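You operate a simulated robot arm through the tools that you are given. There is no shell and no other tool. Be economical: measure what you need, move in short steps, check, and stop when the job is done.

The job below is to be done with a simulated robot arm. You get a single attempt, and the scene is never put back.

TASK
Set the electrode gap with the 2.5 mm gauge, lock it and put the gauge back.

The check looks at the end state, three seconds after you hand in, the way a careful person would. Anything else that was tipped, shoved, dropped, spilled or broken makes it a failure.

THE ROBOT
A 6-joint arm with a two-finger parallel gripper, fixed in place. Base frame: the origin is at the foot of the arm, x ahead of it, y to its left, z up; the work surface is at about z = 0.904. Lengths are in m, angles in degrees, forces in N, time in s.
With the tool pointing down near the work surface it reaches from about 0.24 to 0.64 m from the base axis. Its first joint turns from -66.0 to 66.0 degrees. Payload 2.7 kg.
The tool frame sits at the grasp point between the pads (the TCP): z along the fingers, y along the line on which they close. The tips reach 0.023 m beyond it. The gripper opens to 0.094 m. The fingers are 0.038 m wide and 0.01 m thick; the gripper's body (0.054 by 0.096 m) begins 0.039 m behind the TCP.
Orientation is that of the tool frame in the base frame, as a unit quaternion [w, x, y, z]. With the fingers straight down and closing along the base's y, the tool's x points along the base's -x, its y along +y and its z along -z.

THE INTERFACE
- The arm moves only by the tool apply_moves. Its argument "motion" is a list of rows, each a list of 3 entries, a list of its own where there are three numbers: the shift along the tool's x, y, z in m, then the turn, a rotation vector about the tool's x, y, z in degrees, then the gripper command, from -1 (shut) to 1 (fully open), values between in proportion. In form: [[[dx, dy, dz], [rx, ry, rz], jaw], ...]. A call has 1 to 10 rows; each row is the pose to reach, as a shift and turn from the pose commanded when the call began, along the tool's axes at that moment. A row lasts 0.2 s, in which the tool goes at most 0.05 m and 8.6 degrees; a call with a longer step from one row to the next is refused whole, and so is a gripper value outside its range. Where a pose cannot be reached the arm comes as near as it can. A force on the tool above 40 N (or 10 N above the force at the start of the call, whichever is more), or a blocked arm, ends the call early, and 0.2 s more pass. Each finger travels about 0.045 m/s and halts on what it meets, pressing with about 38 N; the grip force reading is that of the motor and also rises with nothing between the fingers. The clock runs only during rows and for 0.2 s after the last one: add rows that repeat a pose to give the fingers time. It gives the time, the measured TCP pose, the force on the tool (base axes), the opening and the grip force at its end, in the units of the frame above (readings bear some noise), and new pictures: "show" is both (left out), scene, wrist or none.
- Cameras (640 x 400 px; columns grow to the right, rows downward): "scene" is fixed at [0.0625, -0.4149, 1.4124]; the picture's right is [0.90, -0.44, 0.00], its down [-0.15, -0.30, -0.94] and it looks along [0.41, 0.85, -0.34] (base axes); focal length 350 px, centre (320, 200). "wrist" rides on the gripper at [0.086, 0.016, -0.075] in the tool frame; the picture's right is [-0.18, 0.98, 0.00], its down [-0.58, -0.11, -0.81] and it looks along [-0.79, -0.15, 0.59] (tool axes); focal length 243 px, centre (320, 200). There is no depth. A picture from a camera that has moved, and an enlarged one, comes with that camera's place and axes in the base frame and with its lens. The place of the scene camera against the robot may be out by one fixed shift of up to 0.025 m in any direction.
- enlarge(camera, box): a new picture of the part [left, top, right, bottom] of that camera's present view, enlarged. It takes no simulated time.
- hand_in(): hands the job in; it is judged then, once.

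Go step by step. Nothing tells you positions but the pictures and the camera data: compare them with the known pose of the tool, close in by small moves and look again before you grip or let go. The budget is 120 turns and 200 pictures, counting those below and the enlarged ones. Unless the task says otherwise, let go and move clear before handing in, and close with one line.

The tools are called after ">>>" by a JSON object that holds its "name" and its "arguments". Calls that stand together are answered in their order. apply_moves: Moves the arm, as the interface text tells. Its arguments: {"type":"object","properties":{"motion":{"type":"array","items":{"type":"array"}},"show":{"type":"string","enum":["both","scene","wrist","none"]}},"required":["motion"]} The other tools are called the same way: enlarge (camera, box) takes an enlarged picture of a part of a camera's view; hand_in () hands the job in.

At the start:

```text
t: 0.0
tool_pos: [0.2887, 0.212, 1.2621]
tcp_rot: [0.001, 0.0, 1.0, 0.0]
contact_force: [0.3, 0.4, -0.5]
finger_gap: 0.0942
grasp_force: 0.0
```

scene: 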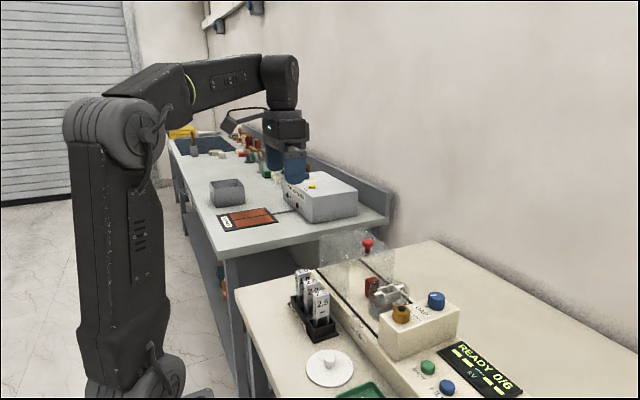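
wrist: 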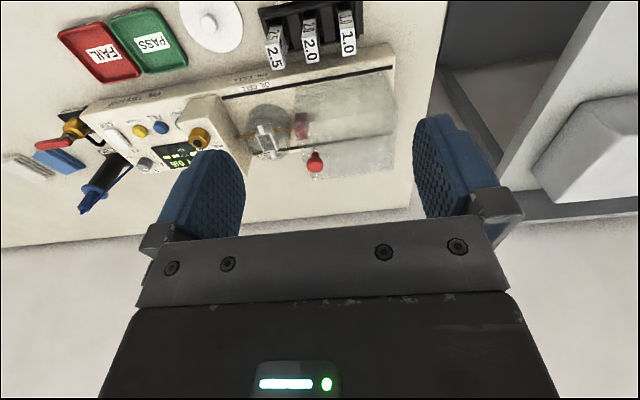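

I see a bench with a gauge rack (2.5, 2.0, 1.0), a tester with an electrode holder under a clear cover, and knobs. I'll look closer first.

>>> {"name": "enlarge", "arguments": {"camera": "scene", "box": [280, 220, 540, 400]}}

>>> {"name": "enlarge", "arguments": {"camera": "wrist", "box": [160, 0, 420, 200]}}

>>> {"name": "enlarge", "arguments": {"camera": "wrist", "box": [0, 0, 240, 220]}}

```text
2.22 times, centred on (410, 310) of scene
camera zoom: at [0.0625, -0.4149, 1.4124], right [0.9, -0.44, 0.0], down [-0.15, -0.3, -0.94], along [0.41, 0.85, -0.34], focal length 777 px, centre (120, -44)
```

zoom: 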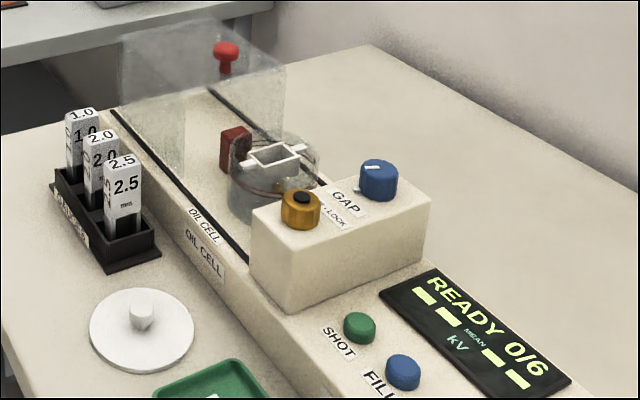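

```text
2.00 times, centred on (290, 100) of wrist
camera zoom: at [0.202, 0.229, 1.3367], right [0.18, 0.98, 0.0], down [0.58, -0.11, 0.81], along [0.79, -0.15, -0.59], focal length 485 px, centre (380, 400)
```

zoom: 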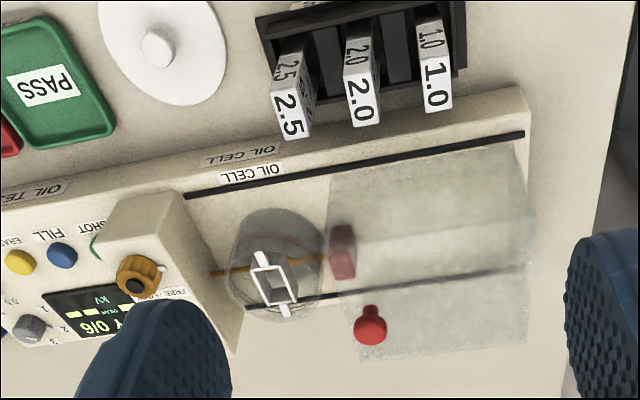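

```text
1.82 times, centred on (120, 110) of wrist
camera zoom: at [0.202, 0.229, 1.3367], right [0.18, 0.98, 0.0], down [0.58, -0.11, 0.81], along [0.79, -0.15, -0.59], focal length 441 px, centre (684, 364)
```

zoom: 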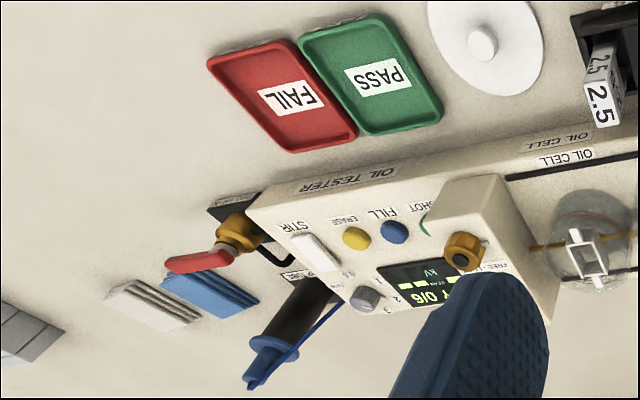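

I'll move to hover over the tester at a safe height for a better view.

>>> {"name": "apply_moves", "arguments": {"motion": [[[-0.0, -0.045, 0.01], [0, 0, 0], 1], [[0.0, -0.09, 0.02], [0, 0, 0], 1], [[0.01, -0.135, 0.03], [0, 0, 0], 1], [[0.02, -0.18, 0.04], [0, 0, 0], 1], [[0.02, -0.18, 0.04], [0, 0, 0], 1]]}}

```text
t: 1.2
tool_pos: [0.2683, 0.0316, 1.2215]
tcp_rot: [0.0, -0.001, 1.0, 0.0]
contact_force: [0.5, -0.4, 0.4]
finger_gap: 0.0941
grasp_force: 0.0
camera wrist: at [0.1824, 0.0483, 1.295], right [0.18, 0.98, 0.0], down [0.58, -0.11, 0.81], along [0.79, -0.15, -0.59], focal length 243 px, centre (320, 200)
```

scene: 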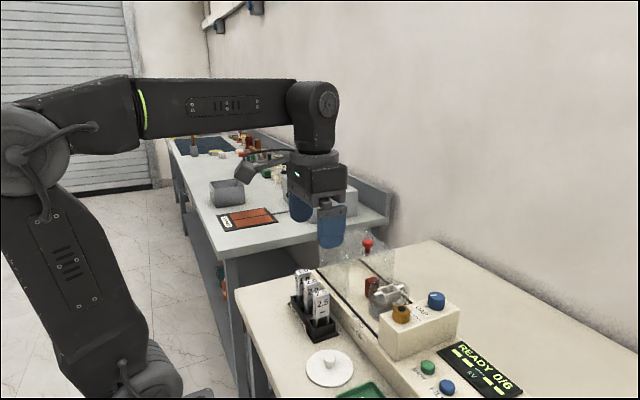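
wrist: 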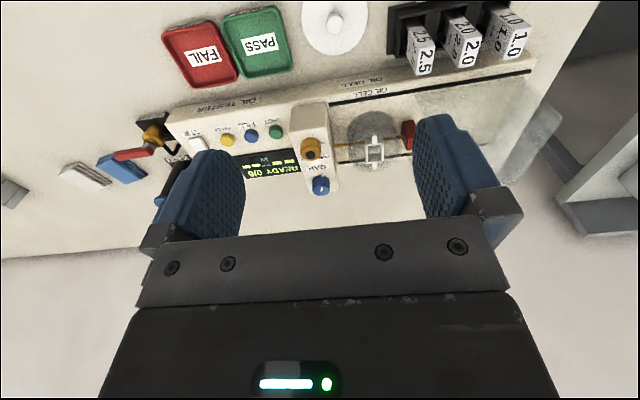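

>>> {"name": "enlarge", "arguments": {"camera": "wrist", "box": [280, 60, 480, 200]}}

>>> {"name": "enlarge", "arguments": {"camera": "wrist", "box": [370, 0, 550, 110]}}

>>> {"name": "enlarge", "arguments": {"camera": "scene", "box": [340, 250, 480, 350]}}

```text
2.86 times, centred on (380, 130) of wrist
camera zoom: at [0.1824, 0.0483, 1.295], right [0.18, 0.98, 0.0], down [0.58, -0.11, 0.81], along [0.79, -0.15, -0.59], focal length 693 px, centre (149, 400)
```

zoom: 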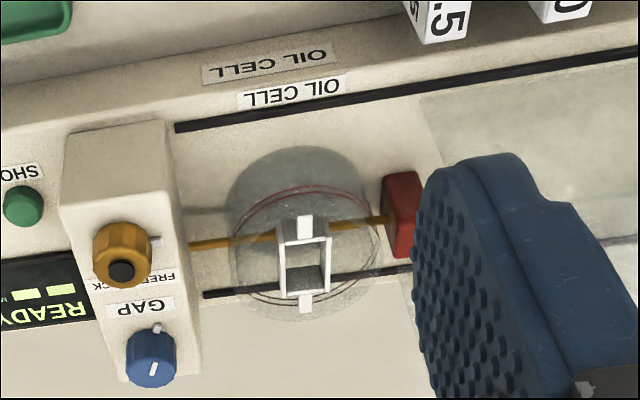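

```text
3.56 times, centred on (460, 55) of wrist
camera zoom: at [0.1824, 0.0483, 1.295], right [0.18, 0.98, 0.0], down [0.58, -0.11, 0.81], along [0.79, -0.15, -0.59], focal length 863 px, centre (-178, 716)
```

zoom: 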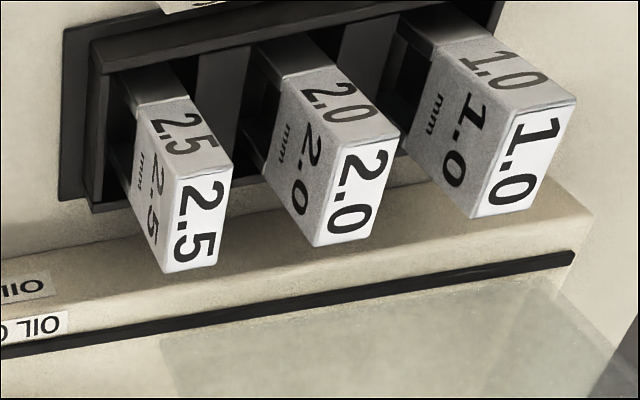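

```text
4.00 times, centred on (410, 300) of scene
camera zoom: at [0.0625, -0.4149, 1.4124], right [0.9, -0.44, 0.0], down [-0.15, -0.3, -0.94], along [0.41, 0.85, -0.34], focal length 1399 px, centre (-40, -200)
```

zoom: 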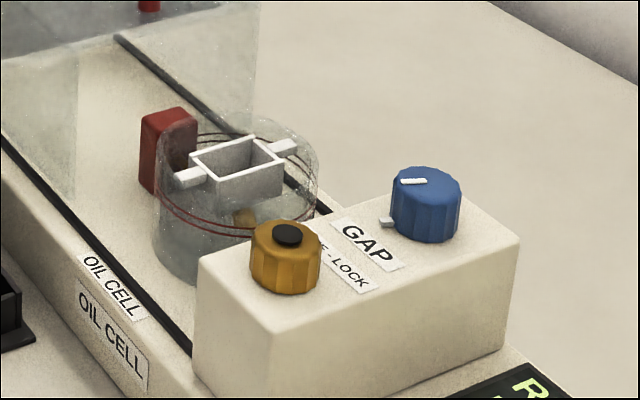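

I'll drop closer behind the gauge rack to see it well.

>>> {"name": "apply_moves", "arguments": {"motion": [[[0.01, 0.04, 0.03], [0, 0, 0], 1], [[0.02, 0.08, 0.06], [0, 0, 0], 1], [[0.02, 0.11, 0.09], [0, 0, 0], 1], [[0.02, 0.11, 0.1], [0, 0, 0], 1]]}}

```text
refused: row 1 steps farther than a row can; nothing moved
```

>>> {"name": "apply_moves", "arguments": {"motion": [[[0.005, 0.03, 0.025], [0, 0, 0], 1], [[0.01, 0.06, 0.05], [0, 0, 0], 1], [[0.015, 0.09, 0.075], [0, 0, 0], 1], [[0.02, 0.11, 0.1], [0, 0, 0], 1], [[0.02, 0.11, 0.1], [0, 0, 0], 1]]}}

```text
t: 2.4
tool_pos: [0.2504, 0.1412, 1.1201]
tcp_rot: [0.001, 0.001, 1.0, 0.0]
contact_force: [0.6, -0.1, -0.1]
finger_gap: 0.0941
grasp_force: 0.0
camera wrist: at [0.1634, 0.1587, 1.1959], right [0.18, 0.98, 0.0], down [0.58, -0.11, 0.81], along [0.79, -0.15, -0.59], focal length 243 px, centre (320, 200)
```

scene: 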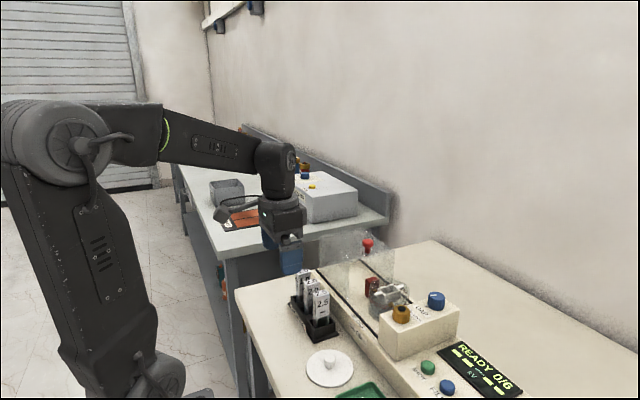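
wrist: 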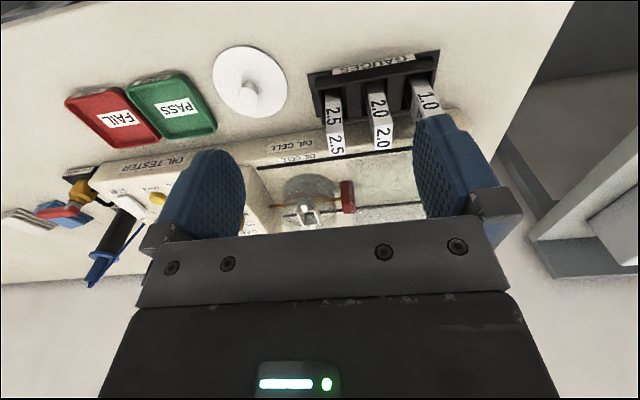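

>>> {"name": "enlarge", "arguments": {"camera": "wrist", "box": [270, 40, 470, 240]}}

>>> {"name": "enlarge", "arguments": {"camera": "scene", "box": [275, 255, 355, 355]}}

```text
2.00 times, centred on (370, 140) of wrist
camera zoom: at [0.1634, 0.1587, 1.1959], right [0.18, 0.98, 0.0], down [0.58, -0.11, 0.81], along [0.79, -0.15, -0.59], focal length 485 px, centre (220, 320)
```

zoom: 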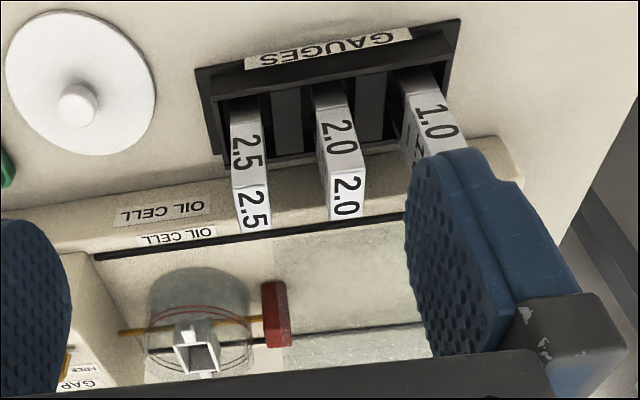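

```text
4.00 times, centred on (315, 305) of scene
camera zoom: at [0.0625, -0.4148, 1.4124], right [0.9, -0.44, 0.0], down [-0.15, -0.3, -0.94], along [0.41, 0.85, -0.34], focal length 1399 px, centre (340, -220)
```

zoom: 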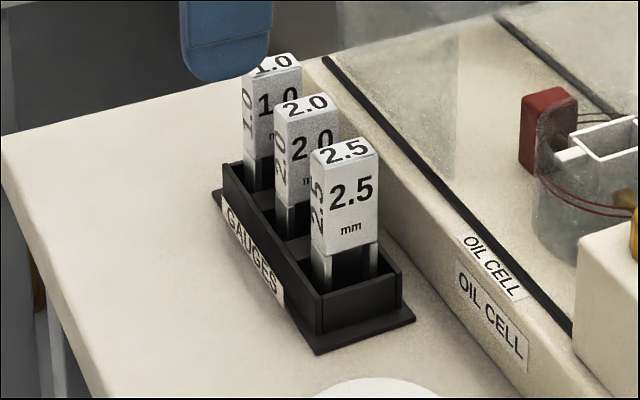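

Gauge 2.5's handle top is near (0.336, 0.143, 0.997), about 18 mm thick in y. Next I look closely at the cell and knobs.

>>> {"name": "apply_moves", "arguments": {"motion": [[[0, -0.04, 0], [0, 0, 0], 1], [[-0.02, -0.08, 0.0], [0, 0, 0], 1], [[-0.05, -0.11, 0.0], [0, 0, 0], 1], [[-0.08, -0.14, 0.0], [0, 0, 0], 1], [[-0.08, -0.14, 0.0], [0, 0, 0], 1]], "show": "wrist"}}

>>> {"name": "enlarge", "arguments": {"camera": "wrist", "box": [240, 20, 440, 160]}}

```text
t: 3.6
tool_pos: [0.33, 0.0034, 1.1204]
tcp_rot: [0.001, -0.002, 1.0, 0.0]
contact_force: [0.1, 0.2, 0.8]
finger_gap: 0.0938
grasp_force: 0.1
camera wrist: at [0.2423, 0.0196, 1.1952], right [0.18, 0.98, 0.0], down [0.58, -0.11, 0.81], along [0.79, -0.15, -0.59], focal length 243 px, centre (320, 200)
```

wrist: 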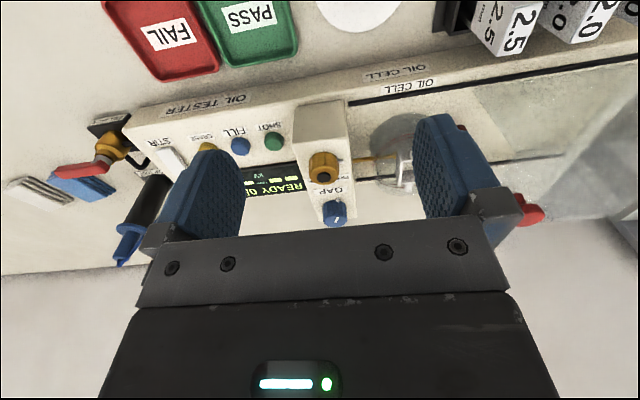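

```text
2.86 times, centred on (340, 90) of wrist
camera zoom: at [0.2423, 0.0196, 1.1952], right [0.18, 0.98, 0.0], down [0.58, -0.11, 0.81], along [0.79, -0.15, -0.59], focal length 693 px, centre (263, 514)
```

zoom: 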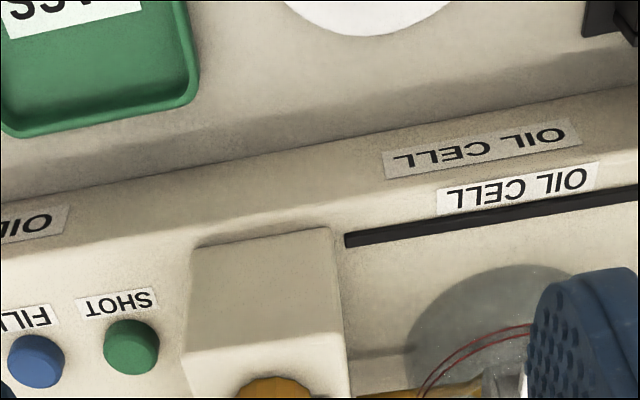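

>>> {"name": "apply_moves", "arguments": {"motion": [[[-0.02, 0.01, -0.03], [0, 0, 0], 1], [[-0.04, 0.03, -0.06], [0, 0, 0], 1], [[-0.06, 0.04, -0.08], [0, 0, 0], 1], [[-0.06, 0.04, -0.08], [0, 0, 0], 1]], "show": "wrist"}}

>>> {"name": "enlarge", "arguments": {"camera": "wrist", "box": [240, 40, 420, 180]}}

```text
t: 4.6
tool_pos: [0.3898, 0.0447, 1.2019]
tcp_rot: [0.0, -0.001, 1.0, 0.0]
contact_force: [-0.2, -0.6, 0.6]
finger_gap: 0.0939
grasp_force: 0.0
camera wrist: at [0.303, 0.0611, 1.276], right [0.18, 0.98, 0.0], down [0.58, -0.11, 0.81], along [0.79, -0.15, -0.59], focal length 243 px, centre (320, 200)
```

wrist: 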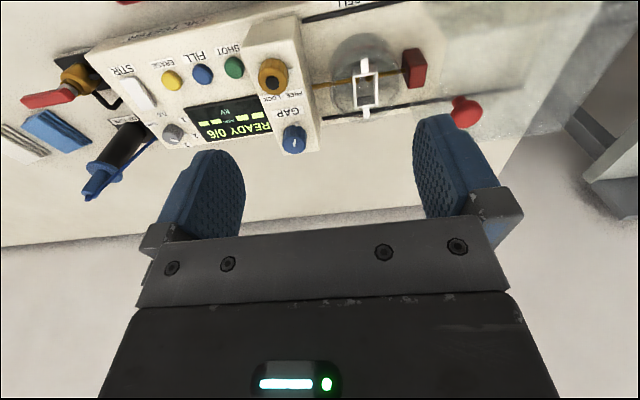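

```text
2.86 times, centred on (330, 110) of wrist
camera zoom: at [0.303, 0.0611, 1.276], right [0.18, 0.98, 0.0], down [0.58, -0.11, 0.81], along [0.79, -0.15, -0.59], focal length 693 px, centre (291, 457)
```

zoom: 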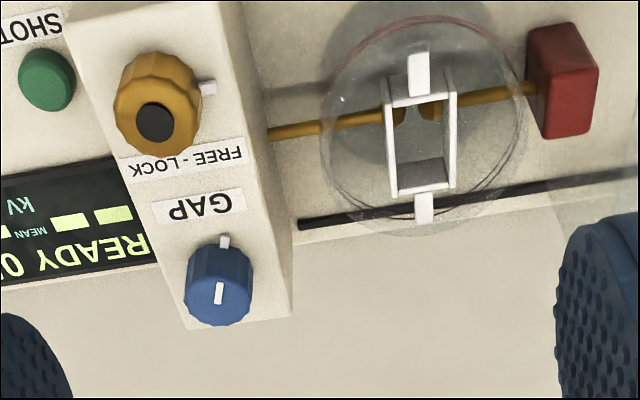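

Amber lock knob tops at about (0.425, -0.012, 1.027), pointer at FREE; blue gap knob at (0.507, -0.012, 1.028); gauge frame centre (0.463, 0.085, 1.005). The gap is presently wider than the gauge, so I go fetch the 2.5 gauge first.

>>> {"name": "apply_moves", "arguments": {"motion": [[[0.02, 0.035, 0.02], [0, 0, 0], 0.3], [[0.054, 0.065, 0.03], [0, 0, 0], -0.1], [[0.054, 0.098, 0.06], [0, 0, 0], -0.1], [[0.054, 0.098, 0.1], [0, 0, 0], -0.1], [[0.054, 0.098, 0.117], [0, 0, 0], -0.1], [[0.054, 0.098, 0.117], [0, 0, 0], -0.1]]}}

>>> {"name": "enlarge", "arguments": {"camera": "wrist", "box": [220, 100, 420, 240]}}

>>> {"name": "enlarge", "arguments": {"camera": "scene", "box": [265, 230, 365, 350]}}

```text
t: 6.0
tool_pos: [0.3352, 0.1405, 1.0846]
tcp_rot: [0.001, -0.001, 1.0, 0.0]
contact_force: [-0.4, -0.4, 0.2]
finger_gap: 0.0423
grasp_force: 0.0
camera wrist: at [0.2488, 0.1573, 1.1596], right [0.18, 0.98, 0.0], down [0.58, -0.11, 0.81], along [0.79, -0.15, -0.59], focal length 243 px, centre (320, 200)
```

scene: 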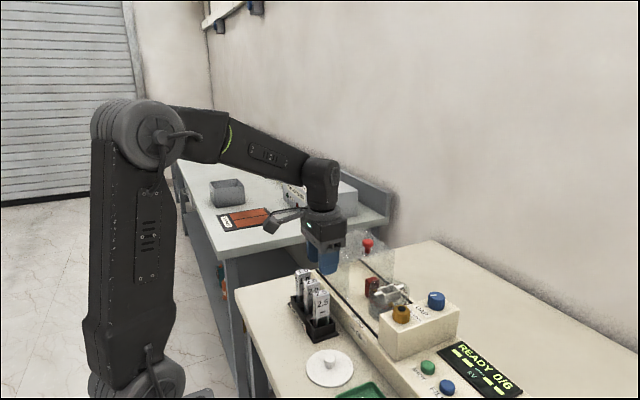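
wrist: 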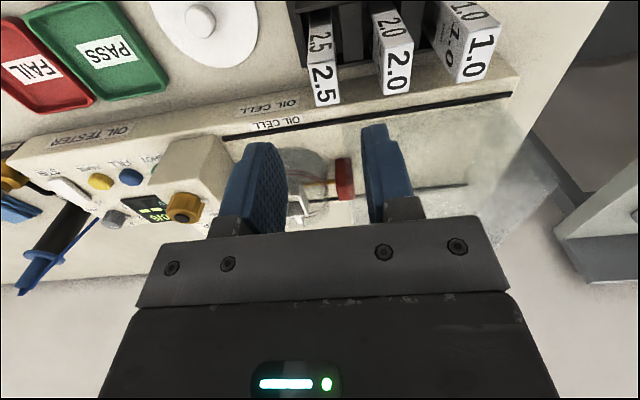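

```text
2.86 times, centred on (320, 170) of wrist
camera zoom: at [0.2488, 0.1573, 1.1596], right [0.18, 0.98, 0.0], down [0.58, -0.11, 0.81], along [0.79, -0.15, -0.59], focal length 693 px, centre (320, 286)
```

zoom: 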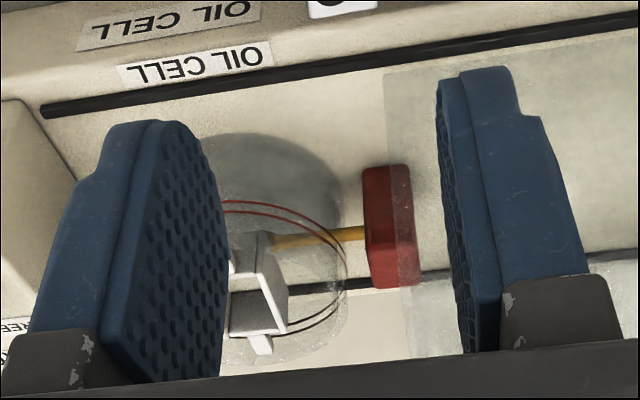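

```text
3.33 times, centred on (315, 290) of scene
camera zoom: at [0.0625, -0.4149, 1.4124], right [0.9, -0.44, 0.0], down [-0.15, -0.3, -0.94], along [0.41, 0.85, -0.34], focal length 1166 px, centre (337, -100)
```

zoom: 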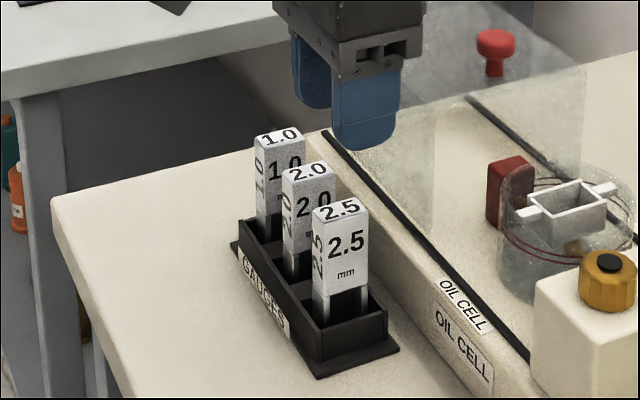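

Gauge centre is about (0.336, 0.145). Descending around the handle.

>>> {"name": "apply_moves", "arguments": {"motion": [[[-0.001, 0.004, 0.03], [0, 0, 0], -0.1], [[-0.001, 0.004, 0.06], [0, 0, 0], -0.1], [[-0.001, 0.004, 0.09], [0, 0, 0], -0.1], [[-0.001, 0.004, 0.102], [0, 0, 0], -0.1], [[-0.001, 0.004, 0.102], [0, 0, 0], -0.1]]}}

>>> {"name": "enlarge", "arguments": {"camera": "scene", "box": [265, 230, 365, 350]}}

```text
t: 7.2
tool_pos: [0.3365, 0.1442, 0.9819]
tcp_rot: [0.0, 0.0, 1.0, 0.0]
contact_force: [-0.5, 0.3, -0.5]
finger_gap: 0.0421
grasp_force: 0.0
camera wrist: at [0.25, 0.1613, 1.0568], right [0.18, 0.98, 0.0], down [0.58, -0.11, 0.81], along [0.79, -0.15, -0.59], focal length 243 px, centre (320, 200)
```

scene: 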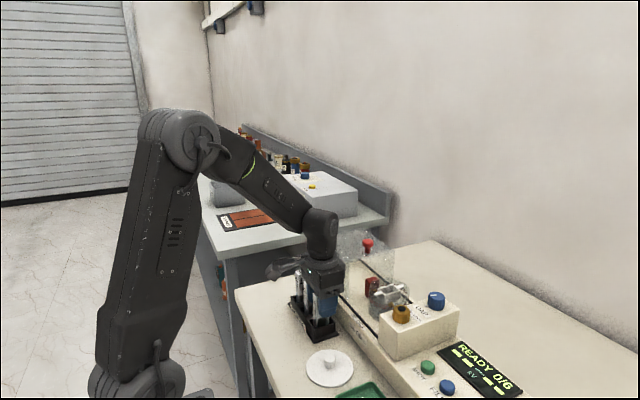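
wrist: 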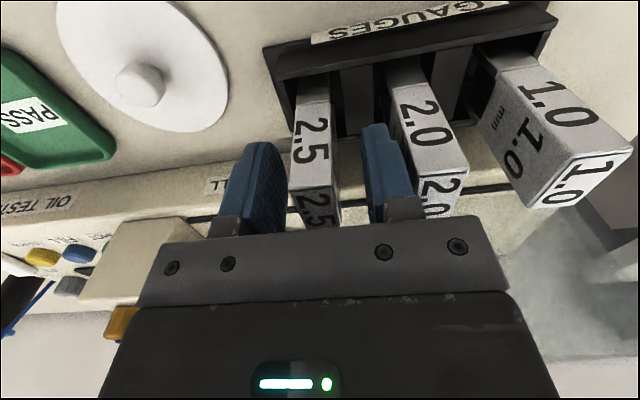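

```text
3.33 times, centred on (315, 290) of scene
camera zoom: at [0.0625, -0.4149, 1.4124], right [0.9, -0.44, 0.0], down [-0.15, -0.3, -0.94], along [0.41, 0.85, -0.34], focal length 1166 px, centre (337, -100)
```

zoom: 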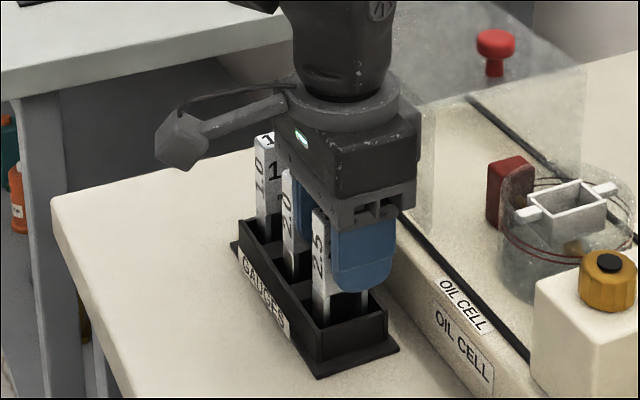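

>>> {"name": "apply_moves", "arguments": {"motion": [[[0, 0, 0], [0, 0, 0], -0.5], [[0, 0, 0], [0, 0, 0], -0.6], [[0, 0, 0], [0, 0, 0], -0.7], [[0, 0, 0], [0, 0, 0], -0.8]], "show": "none"}}

```text
t: 8.2
tool_pos: [0.3369, 0.1449, 0.9812]
tcp_rot: [0.001, 0.0, 1.0, -0.001]
contact_force: [0.7, -0.4, 0.5]
finger_gap: 0.0176
grasp_force: 37.7
```

Gripped (17.6 mm). Lift straight up and look.

>>> {"name": "apply_moves", "arguments": {"motion": [[[0, 0, -0.02], [0, 0, 0], -0.8], [[0, 0, -0.05], [0, 0, 0], -0.8], [[0, 0, -0.09], [0, 0, 0], -0.8], [[0, 0, -0.13], [0, 0, 0], -0.8], [[0, 0, -0.13], [0, 0, 0], -0.8]]}}

>>> {"name": "enlarge", "arguments": {"camera": "scene", "box": [275, 200, 395, 330]}}

>>> {"name": "enlarge", "arguments": {"camera": "wrist", "box": [220, 100, 420, 240]}}

```text
t: 9.4
tool_pos: [0.3361, 0.1457, 1.1121]
tcp_rot: [0.0, 0.001, 1.0, 0.0]
contact_force: [0.7, 0.4, -1.6]
finger_gap: 0.0177
grasp_force: 37.5
camera wrist: at [0.2488, 0.1625, 1.1862], right [0.18, 0.98, 0.0], down [0.58, -0.11, 0.81], along [0.79, -0.15, -0.59], focal length 243 px, centre (320, 200)
```

scene: 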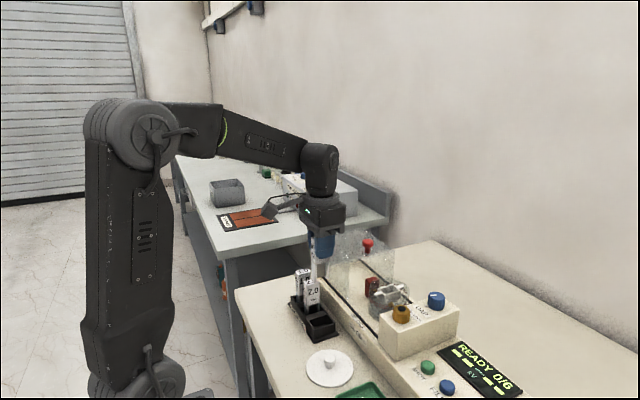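
wrist: 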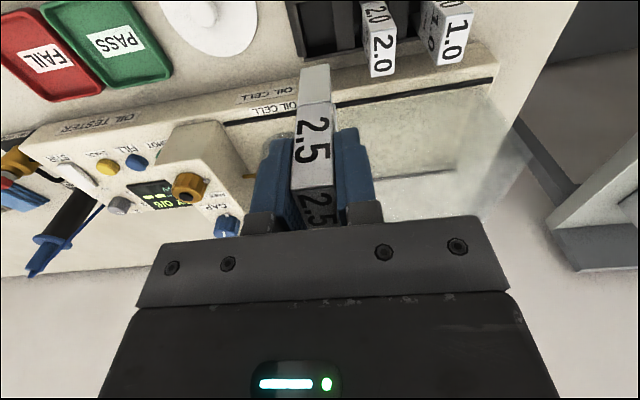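

```text
3.08 times, centred on (335, 265) of scene
camera zoom: at [0.0625, -0.4149, 1.4124], right [0.9, -0.44, 0.0], down [-0.15, -0.3, -0.94], along [0.41, 0.85, -0.34], focal length 1076 px, centre (274, 0)
```

zoom: 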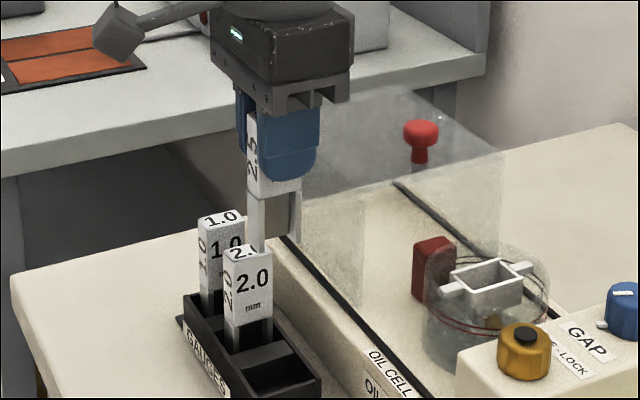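

```text
2.86 times, centred on (320, 170) of wrist
camera zoom: at [0.2488, 0.1625, 1.1862], right [0.18, 0.98, 0.0], down [0.58, -0.11, 0.81], along [0.79, -0.15, -0.59], focal length 693 px, centre (320, 286)
```

zoom: 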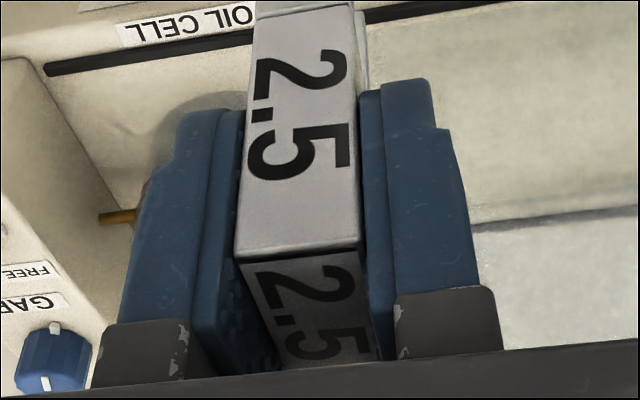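

>>> {"name": "enlarge", "arguments": {"camera": "wrist", "box": [280, 50, 360, 130]}}

>>> {"name": "enlarge", "arguments": {"camera": "scene", "box": [305, 225, 355, 285]}}

>>> {"name": "enlarge", "arguments": {"camera": "scene", "box": [360, 260, 420, 320]}}

```text
5.00 times, centred on (320, 90) of wrist
camera zoom: at [0.2488, 0.1625, 1.1862], right [0.18, 0.98, 0.0], down [0.58, -0.11, 0.81], along [0.79, -0.15, -0.59], focal length 1213 px, centre (320, 750)
```

zoom: 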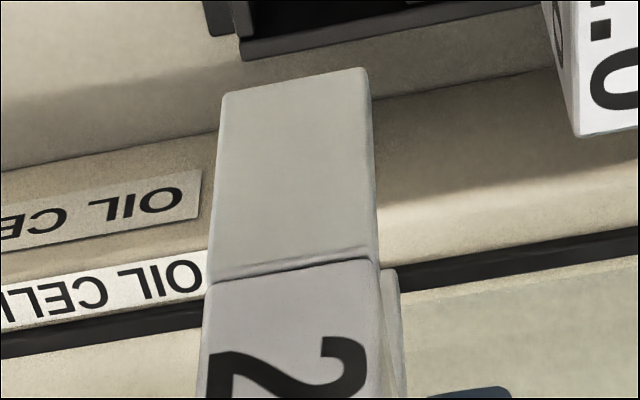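

```text
6.67 times, centred on (330, 255) of scene
camera zoom: at [0.0625, -0.4149, 1.4124], right [0.9, -0.44, 0.0], down [-0.15, -0.3, -0.94], along [0.41, 0.85, -0.34], focal length 2332 px, centre (253, -167)
```

zoom: 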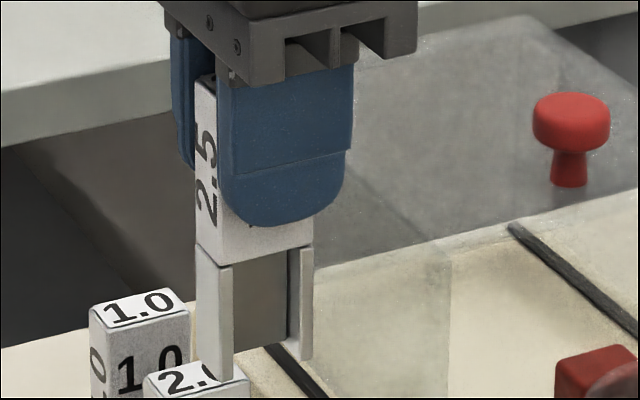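

```text
6.67 times, centred on (390, 290) of scene
camera zoom: at [0.0625, -0.4149, 1.4124], right [0.9, -0.44, 0.0], down [-0.15, -0.3, -0.94], along [0.41, 0.85, -0.34], focal length 2332 px, centre (-147, -400)
```

zoom: 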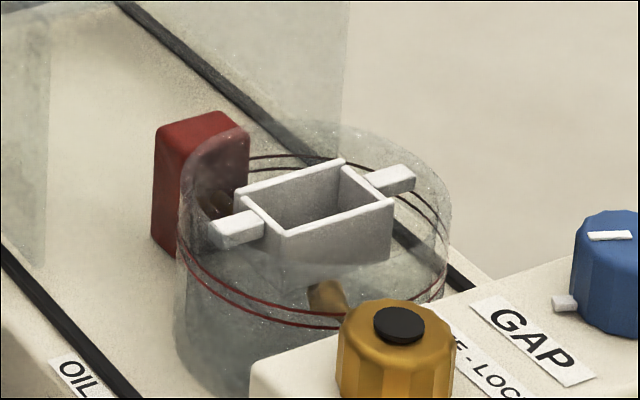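

The gauge has a blade between two side legs, so it drops through the guide frame between the electrodes. I'll move beside the cell to look into the gap before inserting.

>>> {"name": "apply_moves", "arguments": {"motion": [[[0, -0.03, -0.02], [0, 0, 0], -0.8], [[-0.02, -0.07, -0.038], [0, 0, 0], -0.8], [[-0.05, -0.1, -0.038], [0, 0, 0], -0.8], [[-0.064, -0.126, -0.038], [0, 0, 0], -0.8], [[-0.064, -0.126, -0.038], [0, 0, 0], -0.8]], "show": "wrist"}}

>>> {"name": "enlarge", "arguments": {"camera": "wrist", "box": [330, 20, 450, 120]}}

```text
t: 10.6
tool_pos: [0.3995, 0.0177, 1.1495]
tcp_rot: [0.001, -0.001, 1.0, 0.0]
contact_force: [1.0, -0.7, -0.5]
finger_gap: 0.0174
grasp_force: 38.1
camera wrist: at [0.3124, 0.0343, 1.2256], right [0.18, 0.98, 0.0], down [0.58, -0.11, 0.81], along [0.79, -0.15, -0.59], focal length 243 px, centre (320, 200)
```

wrist: 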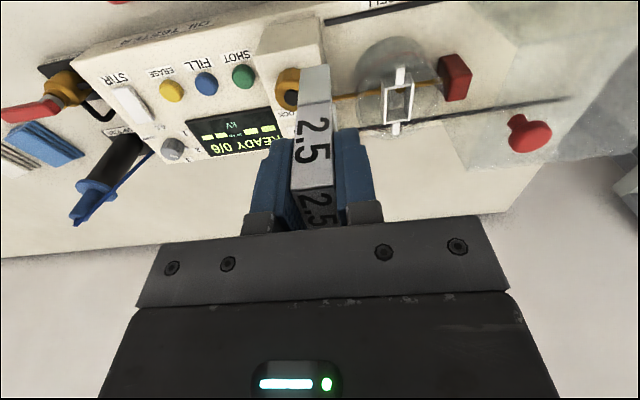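

```text
4.00 times, centred on (390, 70) of wrist
camera zoom: at [0.3124, 0.0343, 1.2256], right [0.18, 0.98, 0.0], down [0.58, -0.11, 0.81], along [0.79, -0.15, -0.59], focal length 970 px, centre (40, 720)
```

zoom: 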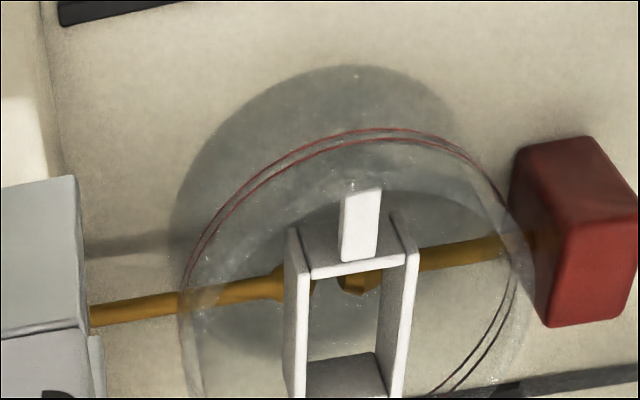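

>>> {"name": "enlarge", "arguments": {"camera": "wrist", "box": [350, 50, 450, 150]}}

```text
4.00 times, centred on (400, 100) of wrist
camera zoom: at [0.3124, 0.0343, 1.2256], right [0.18, 0.98, 0.0], down [0.58, -0.11, 0.81], along [0.79, -0.15, -0.59], focal length 970 px, centre (0, 600)
```

zoom: 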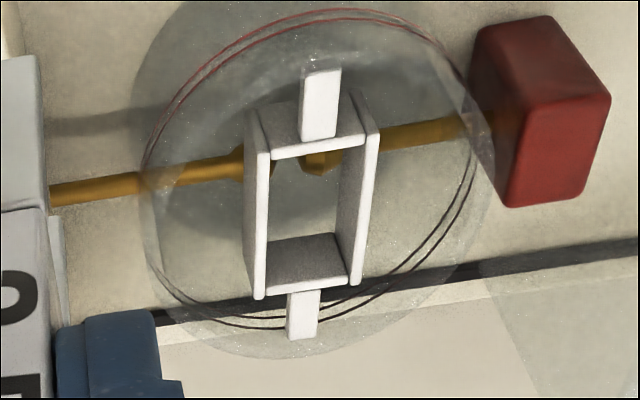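

Guide frame centre is about (0.4637, 0.085), gap spans y≈0.081–0.088, so the blade will fit. Moving above the frame.

>>> {"name": "apply_moves", "arguments": {"motion": [[[-0.02, 0.02, 0], [0, 0, 0], -0.8], [[-0.045, 0.045, 0], [0, 0, 0], -0.8], [[-0.064, 0.067, 0], [0, 0, 0], -0.8], [[-0.064, 0.067, 0.02], [0, 0, 0], -0.8], [[-0.064, 0.067, 0.04], [0, 0, 0], -0.8], [[-0.064, 0.067, 0.04], [0, 0, 0], -0.8]]}}

>>> {"name": "enlarge", "arguments": {"camera": "wrist", "box": [260, 20, 380, 140]}}

>>> {"name": "enlarge", "arguments": {"camera": "scene", "box": [340, 230, 440, 330]}}

```text
t: 12.0
tool_pos: [0.4631, 0.0854, 1.1102]
tcp_rot: [0.0, 0.0, 1.0, 0.0]
contact_force: [0.4, -1.1, -1.2]
finger_gap: 0.0175
grasp_force: 38.6
camera wrist: at [0.3765, 0.102, 1.1858], right [0.18, 0.98, 0.0], down [0.58, -0.11, 0.81], along [0.79, -0.15, -0.59], focal length 243 px, centre (320, 200)
```

scene: 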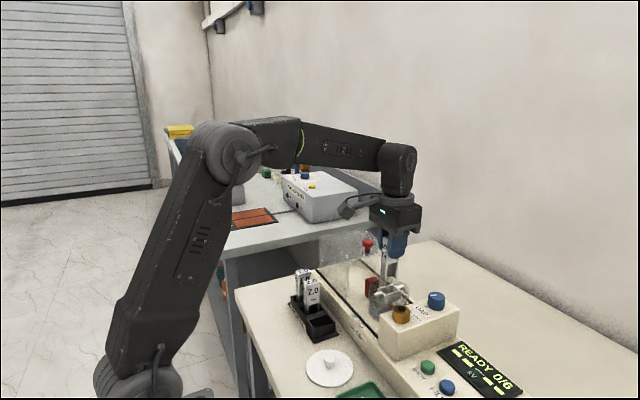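
wrist: 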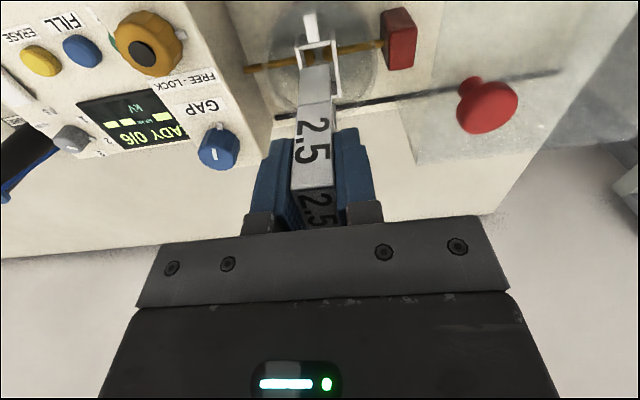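

```text
3.33 times, centred on (320, 80) of wrist
camera zoom: at [0.3765, 0.102, 1.1858], right [0.18, 0.98, 0.0], down [0.58, -0.11, 0.81], along [0.79, -0.15, -0.59], focal length 809 px, centre (320, 600)
```

zoom: 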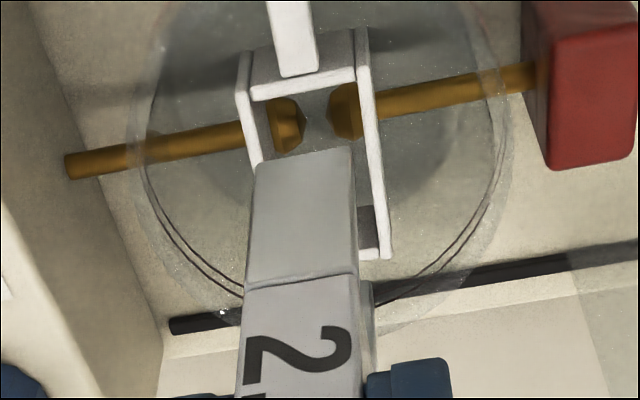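

```text
4.00 times, centred on (390, 280) of scene
camera zoom: at [0.0626, -0.4149, 1.4124], right [0.9, -0.44, 0.0], down [-0.15, -0.3, -0.94], along [0.41, 0.85, -0.34], focal length 1399 px, centre (40, -120)
```

zoom: 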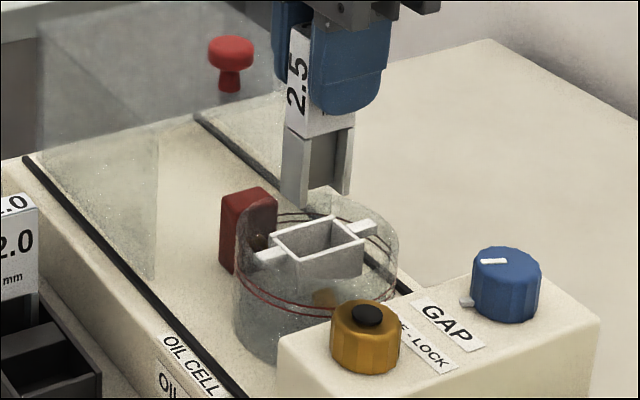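

Aligned; the electrode gap is about 5.7 mm centred at y≈0.0844. Lowering legs into the frame.

>>> {"name": "apply_moves", "arguments": {"motion": [[[-0.0005, -0.0006, 0.0], [0, 0, 0], -0.8], [[-0.0005, -0.0006, 0.015], [0, 0, 0], -0.8], [[-0.0005, -0.0006, 0.03], [0, 0, 0], -0.8], [[-0.0005, -0.0006, 0.04], [0, 0, 0], -0.8], [[-0.0005, -0.0006, 0.04], [0, 0, 0], -0.8]], "show": "wrist"}}

>>> {"name": "enlarge", "arguments": {"camera": "wrist", "box": [260, 20, 380, 140]}}

>>> {"name": "enlarge", "arguments": {"camera": "scene", "box": [350, 240, 430, 320]}}

```text
t: 13.2
tool_pos: [0.4662, 0.0856, 1.0718]
tcp_rot: [0.001, -0.001, 1.0, 0.0]
contact_force: [0.5, -0.1, -0.1]
finger_gap: 0.0176
grasp_force: 38.5
camera wrist: at [0.3781, 0.1015, 1.146], right [0.18, 0.98, 0.0], down [0.58, -0.11, 0.81], along [0.79, -0.15, -0.59], focal length 243 px, centre (320, 200)
```

wrist: 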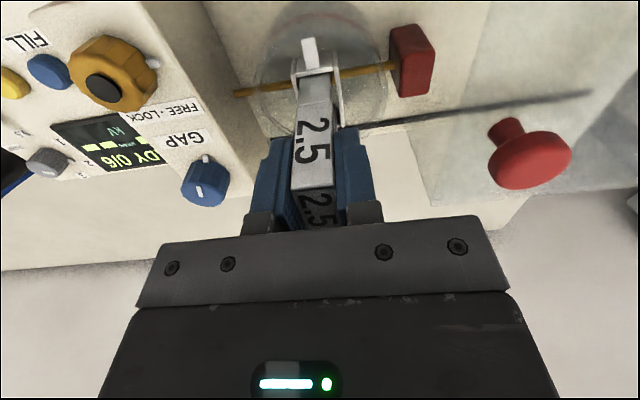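

```text
3.33 times, centred on (320, 80) of wrist
camera zoom: at [0.3781, 0.1015, 1.146], right [0.18, 0.98, 0.0], down [0.58, -0.11, 0.81], along [0.79, -0.15, -0.59], focal length 809 px, centre (320, 600)
```

zoom: 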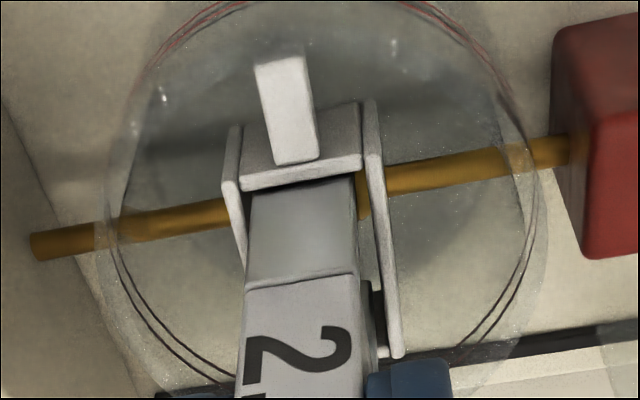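

```text
5.00 times, centred on (390, 280) of scene
camera zoom: at [0.0626, -0.4149, 1.4124], right [0.9, -0.44, 0.0], down [-0.15, -0.3, -0.94], along [0.41, 0.85, -0.34], focal length 1749 px, centre (-30, -200)
```

zoom: 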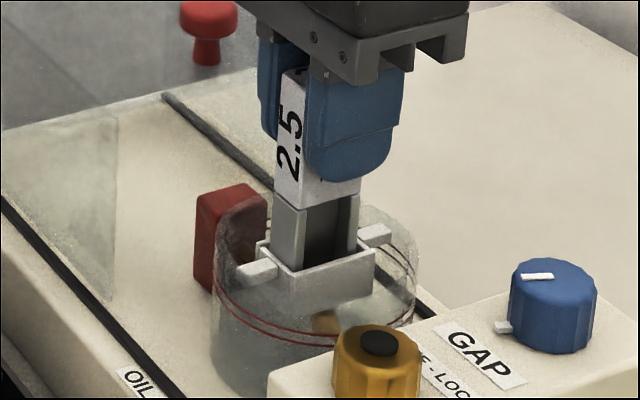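

Legs entered centrally with no contact. Continue down gently.

>>> {"name": "apply_moves", "arguments": {"motion": [[[0, 0, 0.01], [0, 0, 0], -0.8], [[0, 0, 0.02], [0, 0, 0], -0.8], [[0, 0, 0.028], [0, 0, 0], -0.8], [[0, 0, 0.034], [0, 0, 0], -0.8], [[0, 0, 0.034], [0, 0, 0], -0.8]], "show": "wrist"}}

>>> {"name": "enlarge", "arguments": {"camera": "wrist", "box": [260, 60, 380, 180]}}

>>> {"name": "enlarge", "arguments": {"camera": "scene", "box": [350, 240, 430, 320]}}

```text
t: 14.4
tool_pos: [0.4644, 0.0849, 1.0369]
tcp_rot: [0.001, 0.0, 1.0, 0.0]
contact_force: [1.5, -0.4, -0.8]
finger_gap: 0.0175
grasp_force: 38.4
camera wrist: at [0.3778, 0.1013, 1.112], right [0.18, 0.98, 0.0], down [0.58, -0.11, 0.81], along [0.79, -0.15, -0.59], focal length 243 px, centre (320, 200)
```

wrist: 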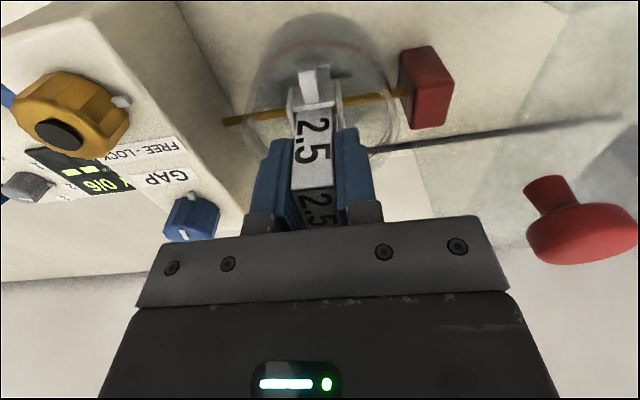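

```text
3.33 times, centred on (320, 120) of wrist
camera zoom: at [0.3778, 0.1013, 1.112], right [0.18, 0.98, 0.0], down [0.58, -0.11, 0.81], along [0.79, -0.15, -0.59], focal length 809 px, centre (320, 467)
```

zoom: 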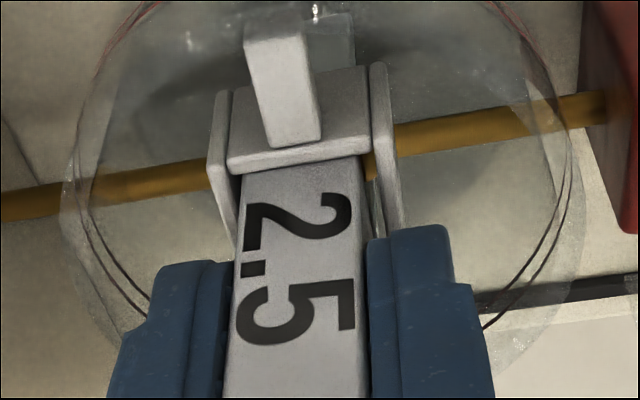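

```text
5.00 times, centred on (390, 280) of scene
camera zoom: at [0.0626, -0.4149, 1.4124], right [0.9, -0.44, 0.0], down [-0.15, -0.3, -0.94], along [0.41, 0.85, -0.34], focal length 1749 px, centre (-30, -200)
```

zoom: 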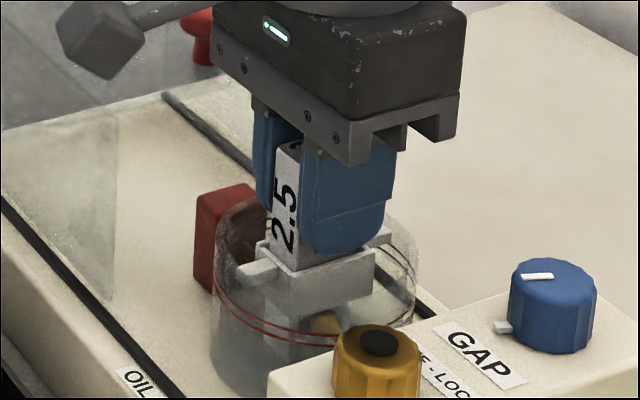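

>>> {"name": "apply_moves", "arguments": {"motion": [[[0, 0, 0.002], [0, 0, 0], -0.8], [[0, 0, 0.004], [0, 0, 0], -0.8], [[0, 0, 0.006], [0, 0, 0], -0.8], [[0, 0, 0.006], [0, 0, 0], -0.8]], "show": "none"}}

>>> {"name": "enlarge", "arguments": {"camera": "scene", "box": [360, 255, 420, 315]}}

```text
t: 15.4
tool_pos: [0.465, 0.0845, 1.0336]
tcp_rot: [0.003, -0.001, 1.0, 0.001]
contact_force: [-9.1, 1.6, 27.5]
finger_gap: 0.0175
grasp_force: 37.6
```

```text
6.67 times, centred on (390, 285) of scene
camera zoom: at [0.0619, -0.4149, 1.4124], right [0.9, -0.44, 0.0], down [-0.15, -0.3, -0.94], along [0.41, 0.85, -0.34], focal length 2332 px, centre (-147, -367)
```

zoom: 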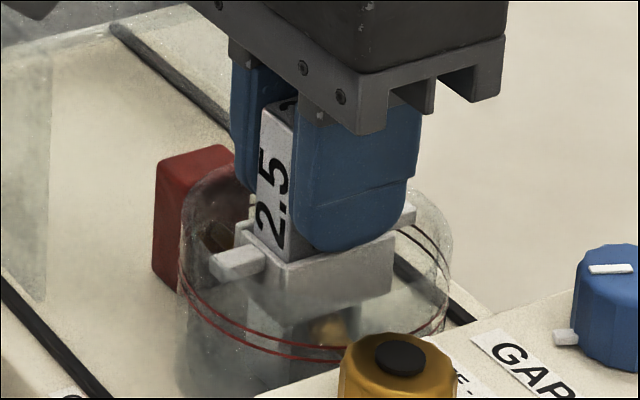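

Contact felt (27 N). I back off 1.5 mm to relieve it, then open and see whether the gauge rests on the floor.

>>> {"name": "apply_moves", "arguments": {"motion": [[[0, 0, -0.003], [0, 0, 0], -0.8], [[0, 0, -0.003], [0, 0, 0], -0.8]], "show": "none"}}

```text
t: 16.0
tool_pos: [0.4662, 0.0851, 1.0338]
tcp_rot: [0.001, 0.0, 1.0, 0.0]
contact_force: [0.0, -0.9, 7.6]
finger_gap: 0.0174
grasp_force: 38.1
```

>>> {"name": "apply_moves", "arguments": {"motion": [[[0, 0, -0.001], [0, 0, 0], -0.8], [[0, 0, -0.001], [0, 0, 0], -0.5], [[0, 0, -0.001], [0, 0, 0], -0.25], [[0, 0, -0.001], [0, 0, 0], -0.1], [[0, 0, -0.02], [0, 0, 0], -0.1], [[0, 0, -0.05], [0, 0, 0], -0.1], [[0, 0, -0.08], [0, 0, 0], -0.1], [[0, 0, -0.08], [0, 0, 0], -0.1]]}}

>>> {"name": "enlarge", "arguments": {"camera": "wrist", "box": [260, 20, 380, 140]}}

>>> {"name": "enlarge", "arguments": {"camera": "scene", "box": [350, 240, 430, 320]}}

```text
t: 17.8
tool_pos: [0.4641, 0.0854, 1.1132]
tcp_rot: [-0.001, 0.0, 1.0, 0.0]
contact_force: [0.4, 0.2, 0.5]
finger_gap: 0.0424
grasp_force: 0.0
camera wrist: at [0.3774, 0.1022, 1.1884], right [0.18, 0.98, 0.0], down [0.58, -0.11, 0.81], along [0.79, -0.15, -0.59], focal length 243 px, centre (320, 200)
```

scene: 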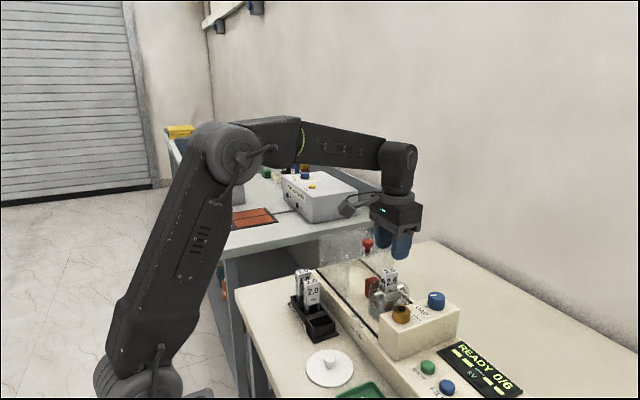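
wrist: 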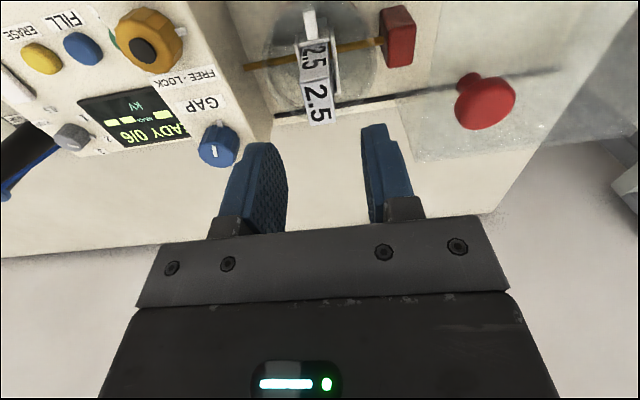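

```text
3.33 times, centred on (320, 80) of wrist
camera zoom: at [0.3774, 0.1022, 1.1884], right [0.18, 0.98, 0.0], down [0.58, -0.11, 0.81], along [0.79, -0.15, -0.59], focal length 809 px, centre (320, 600)
```

zoom: 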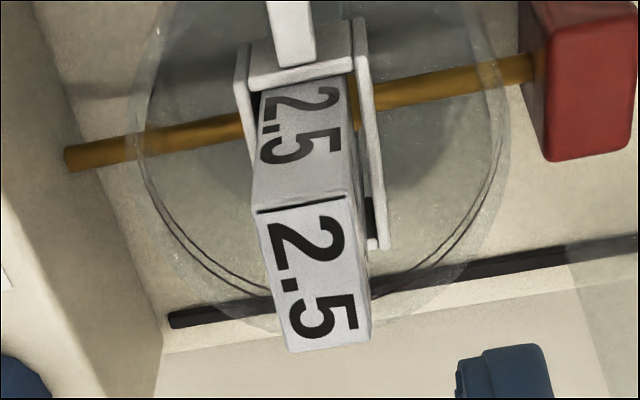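

```text
5.00 times, centred on (390, 280) of scene
camera zoom: at [0.0625, -0.4149, 1.4124], right [0.9, -0.44, 0.0], down [-0.15, -0.3, -0.94], along [0.41, 0.85, -0.34], focal length 1749 px, centre (-30, -200)
```

zoom: 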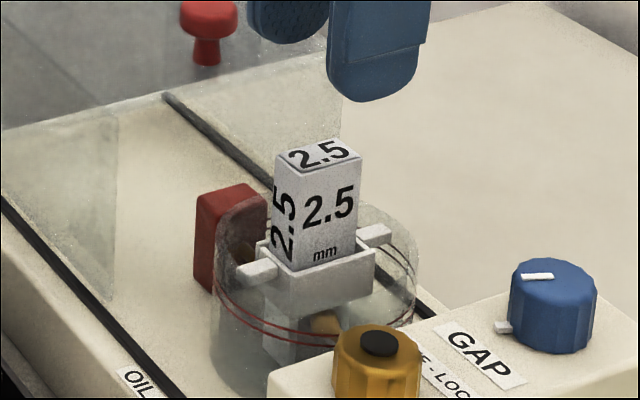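

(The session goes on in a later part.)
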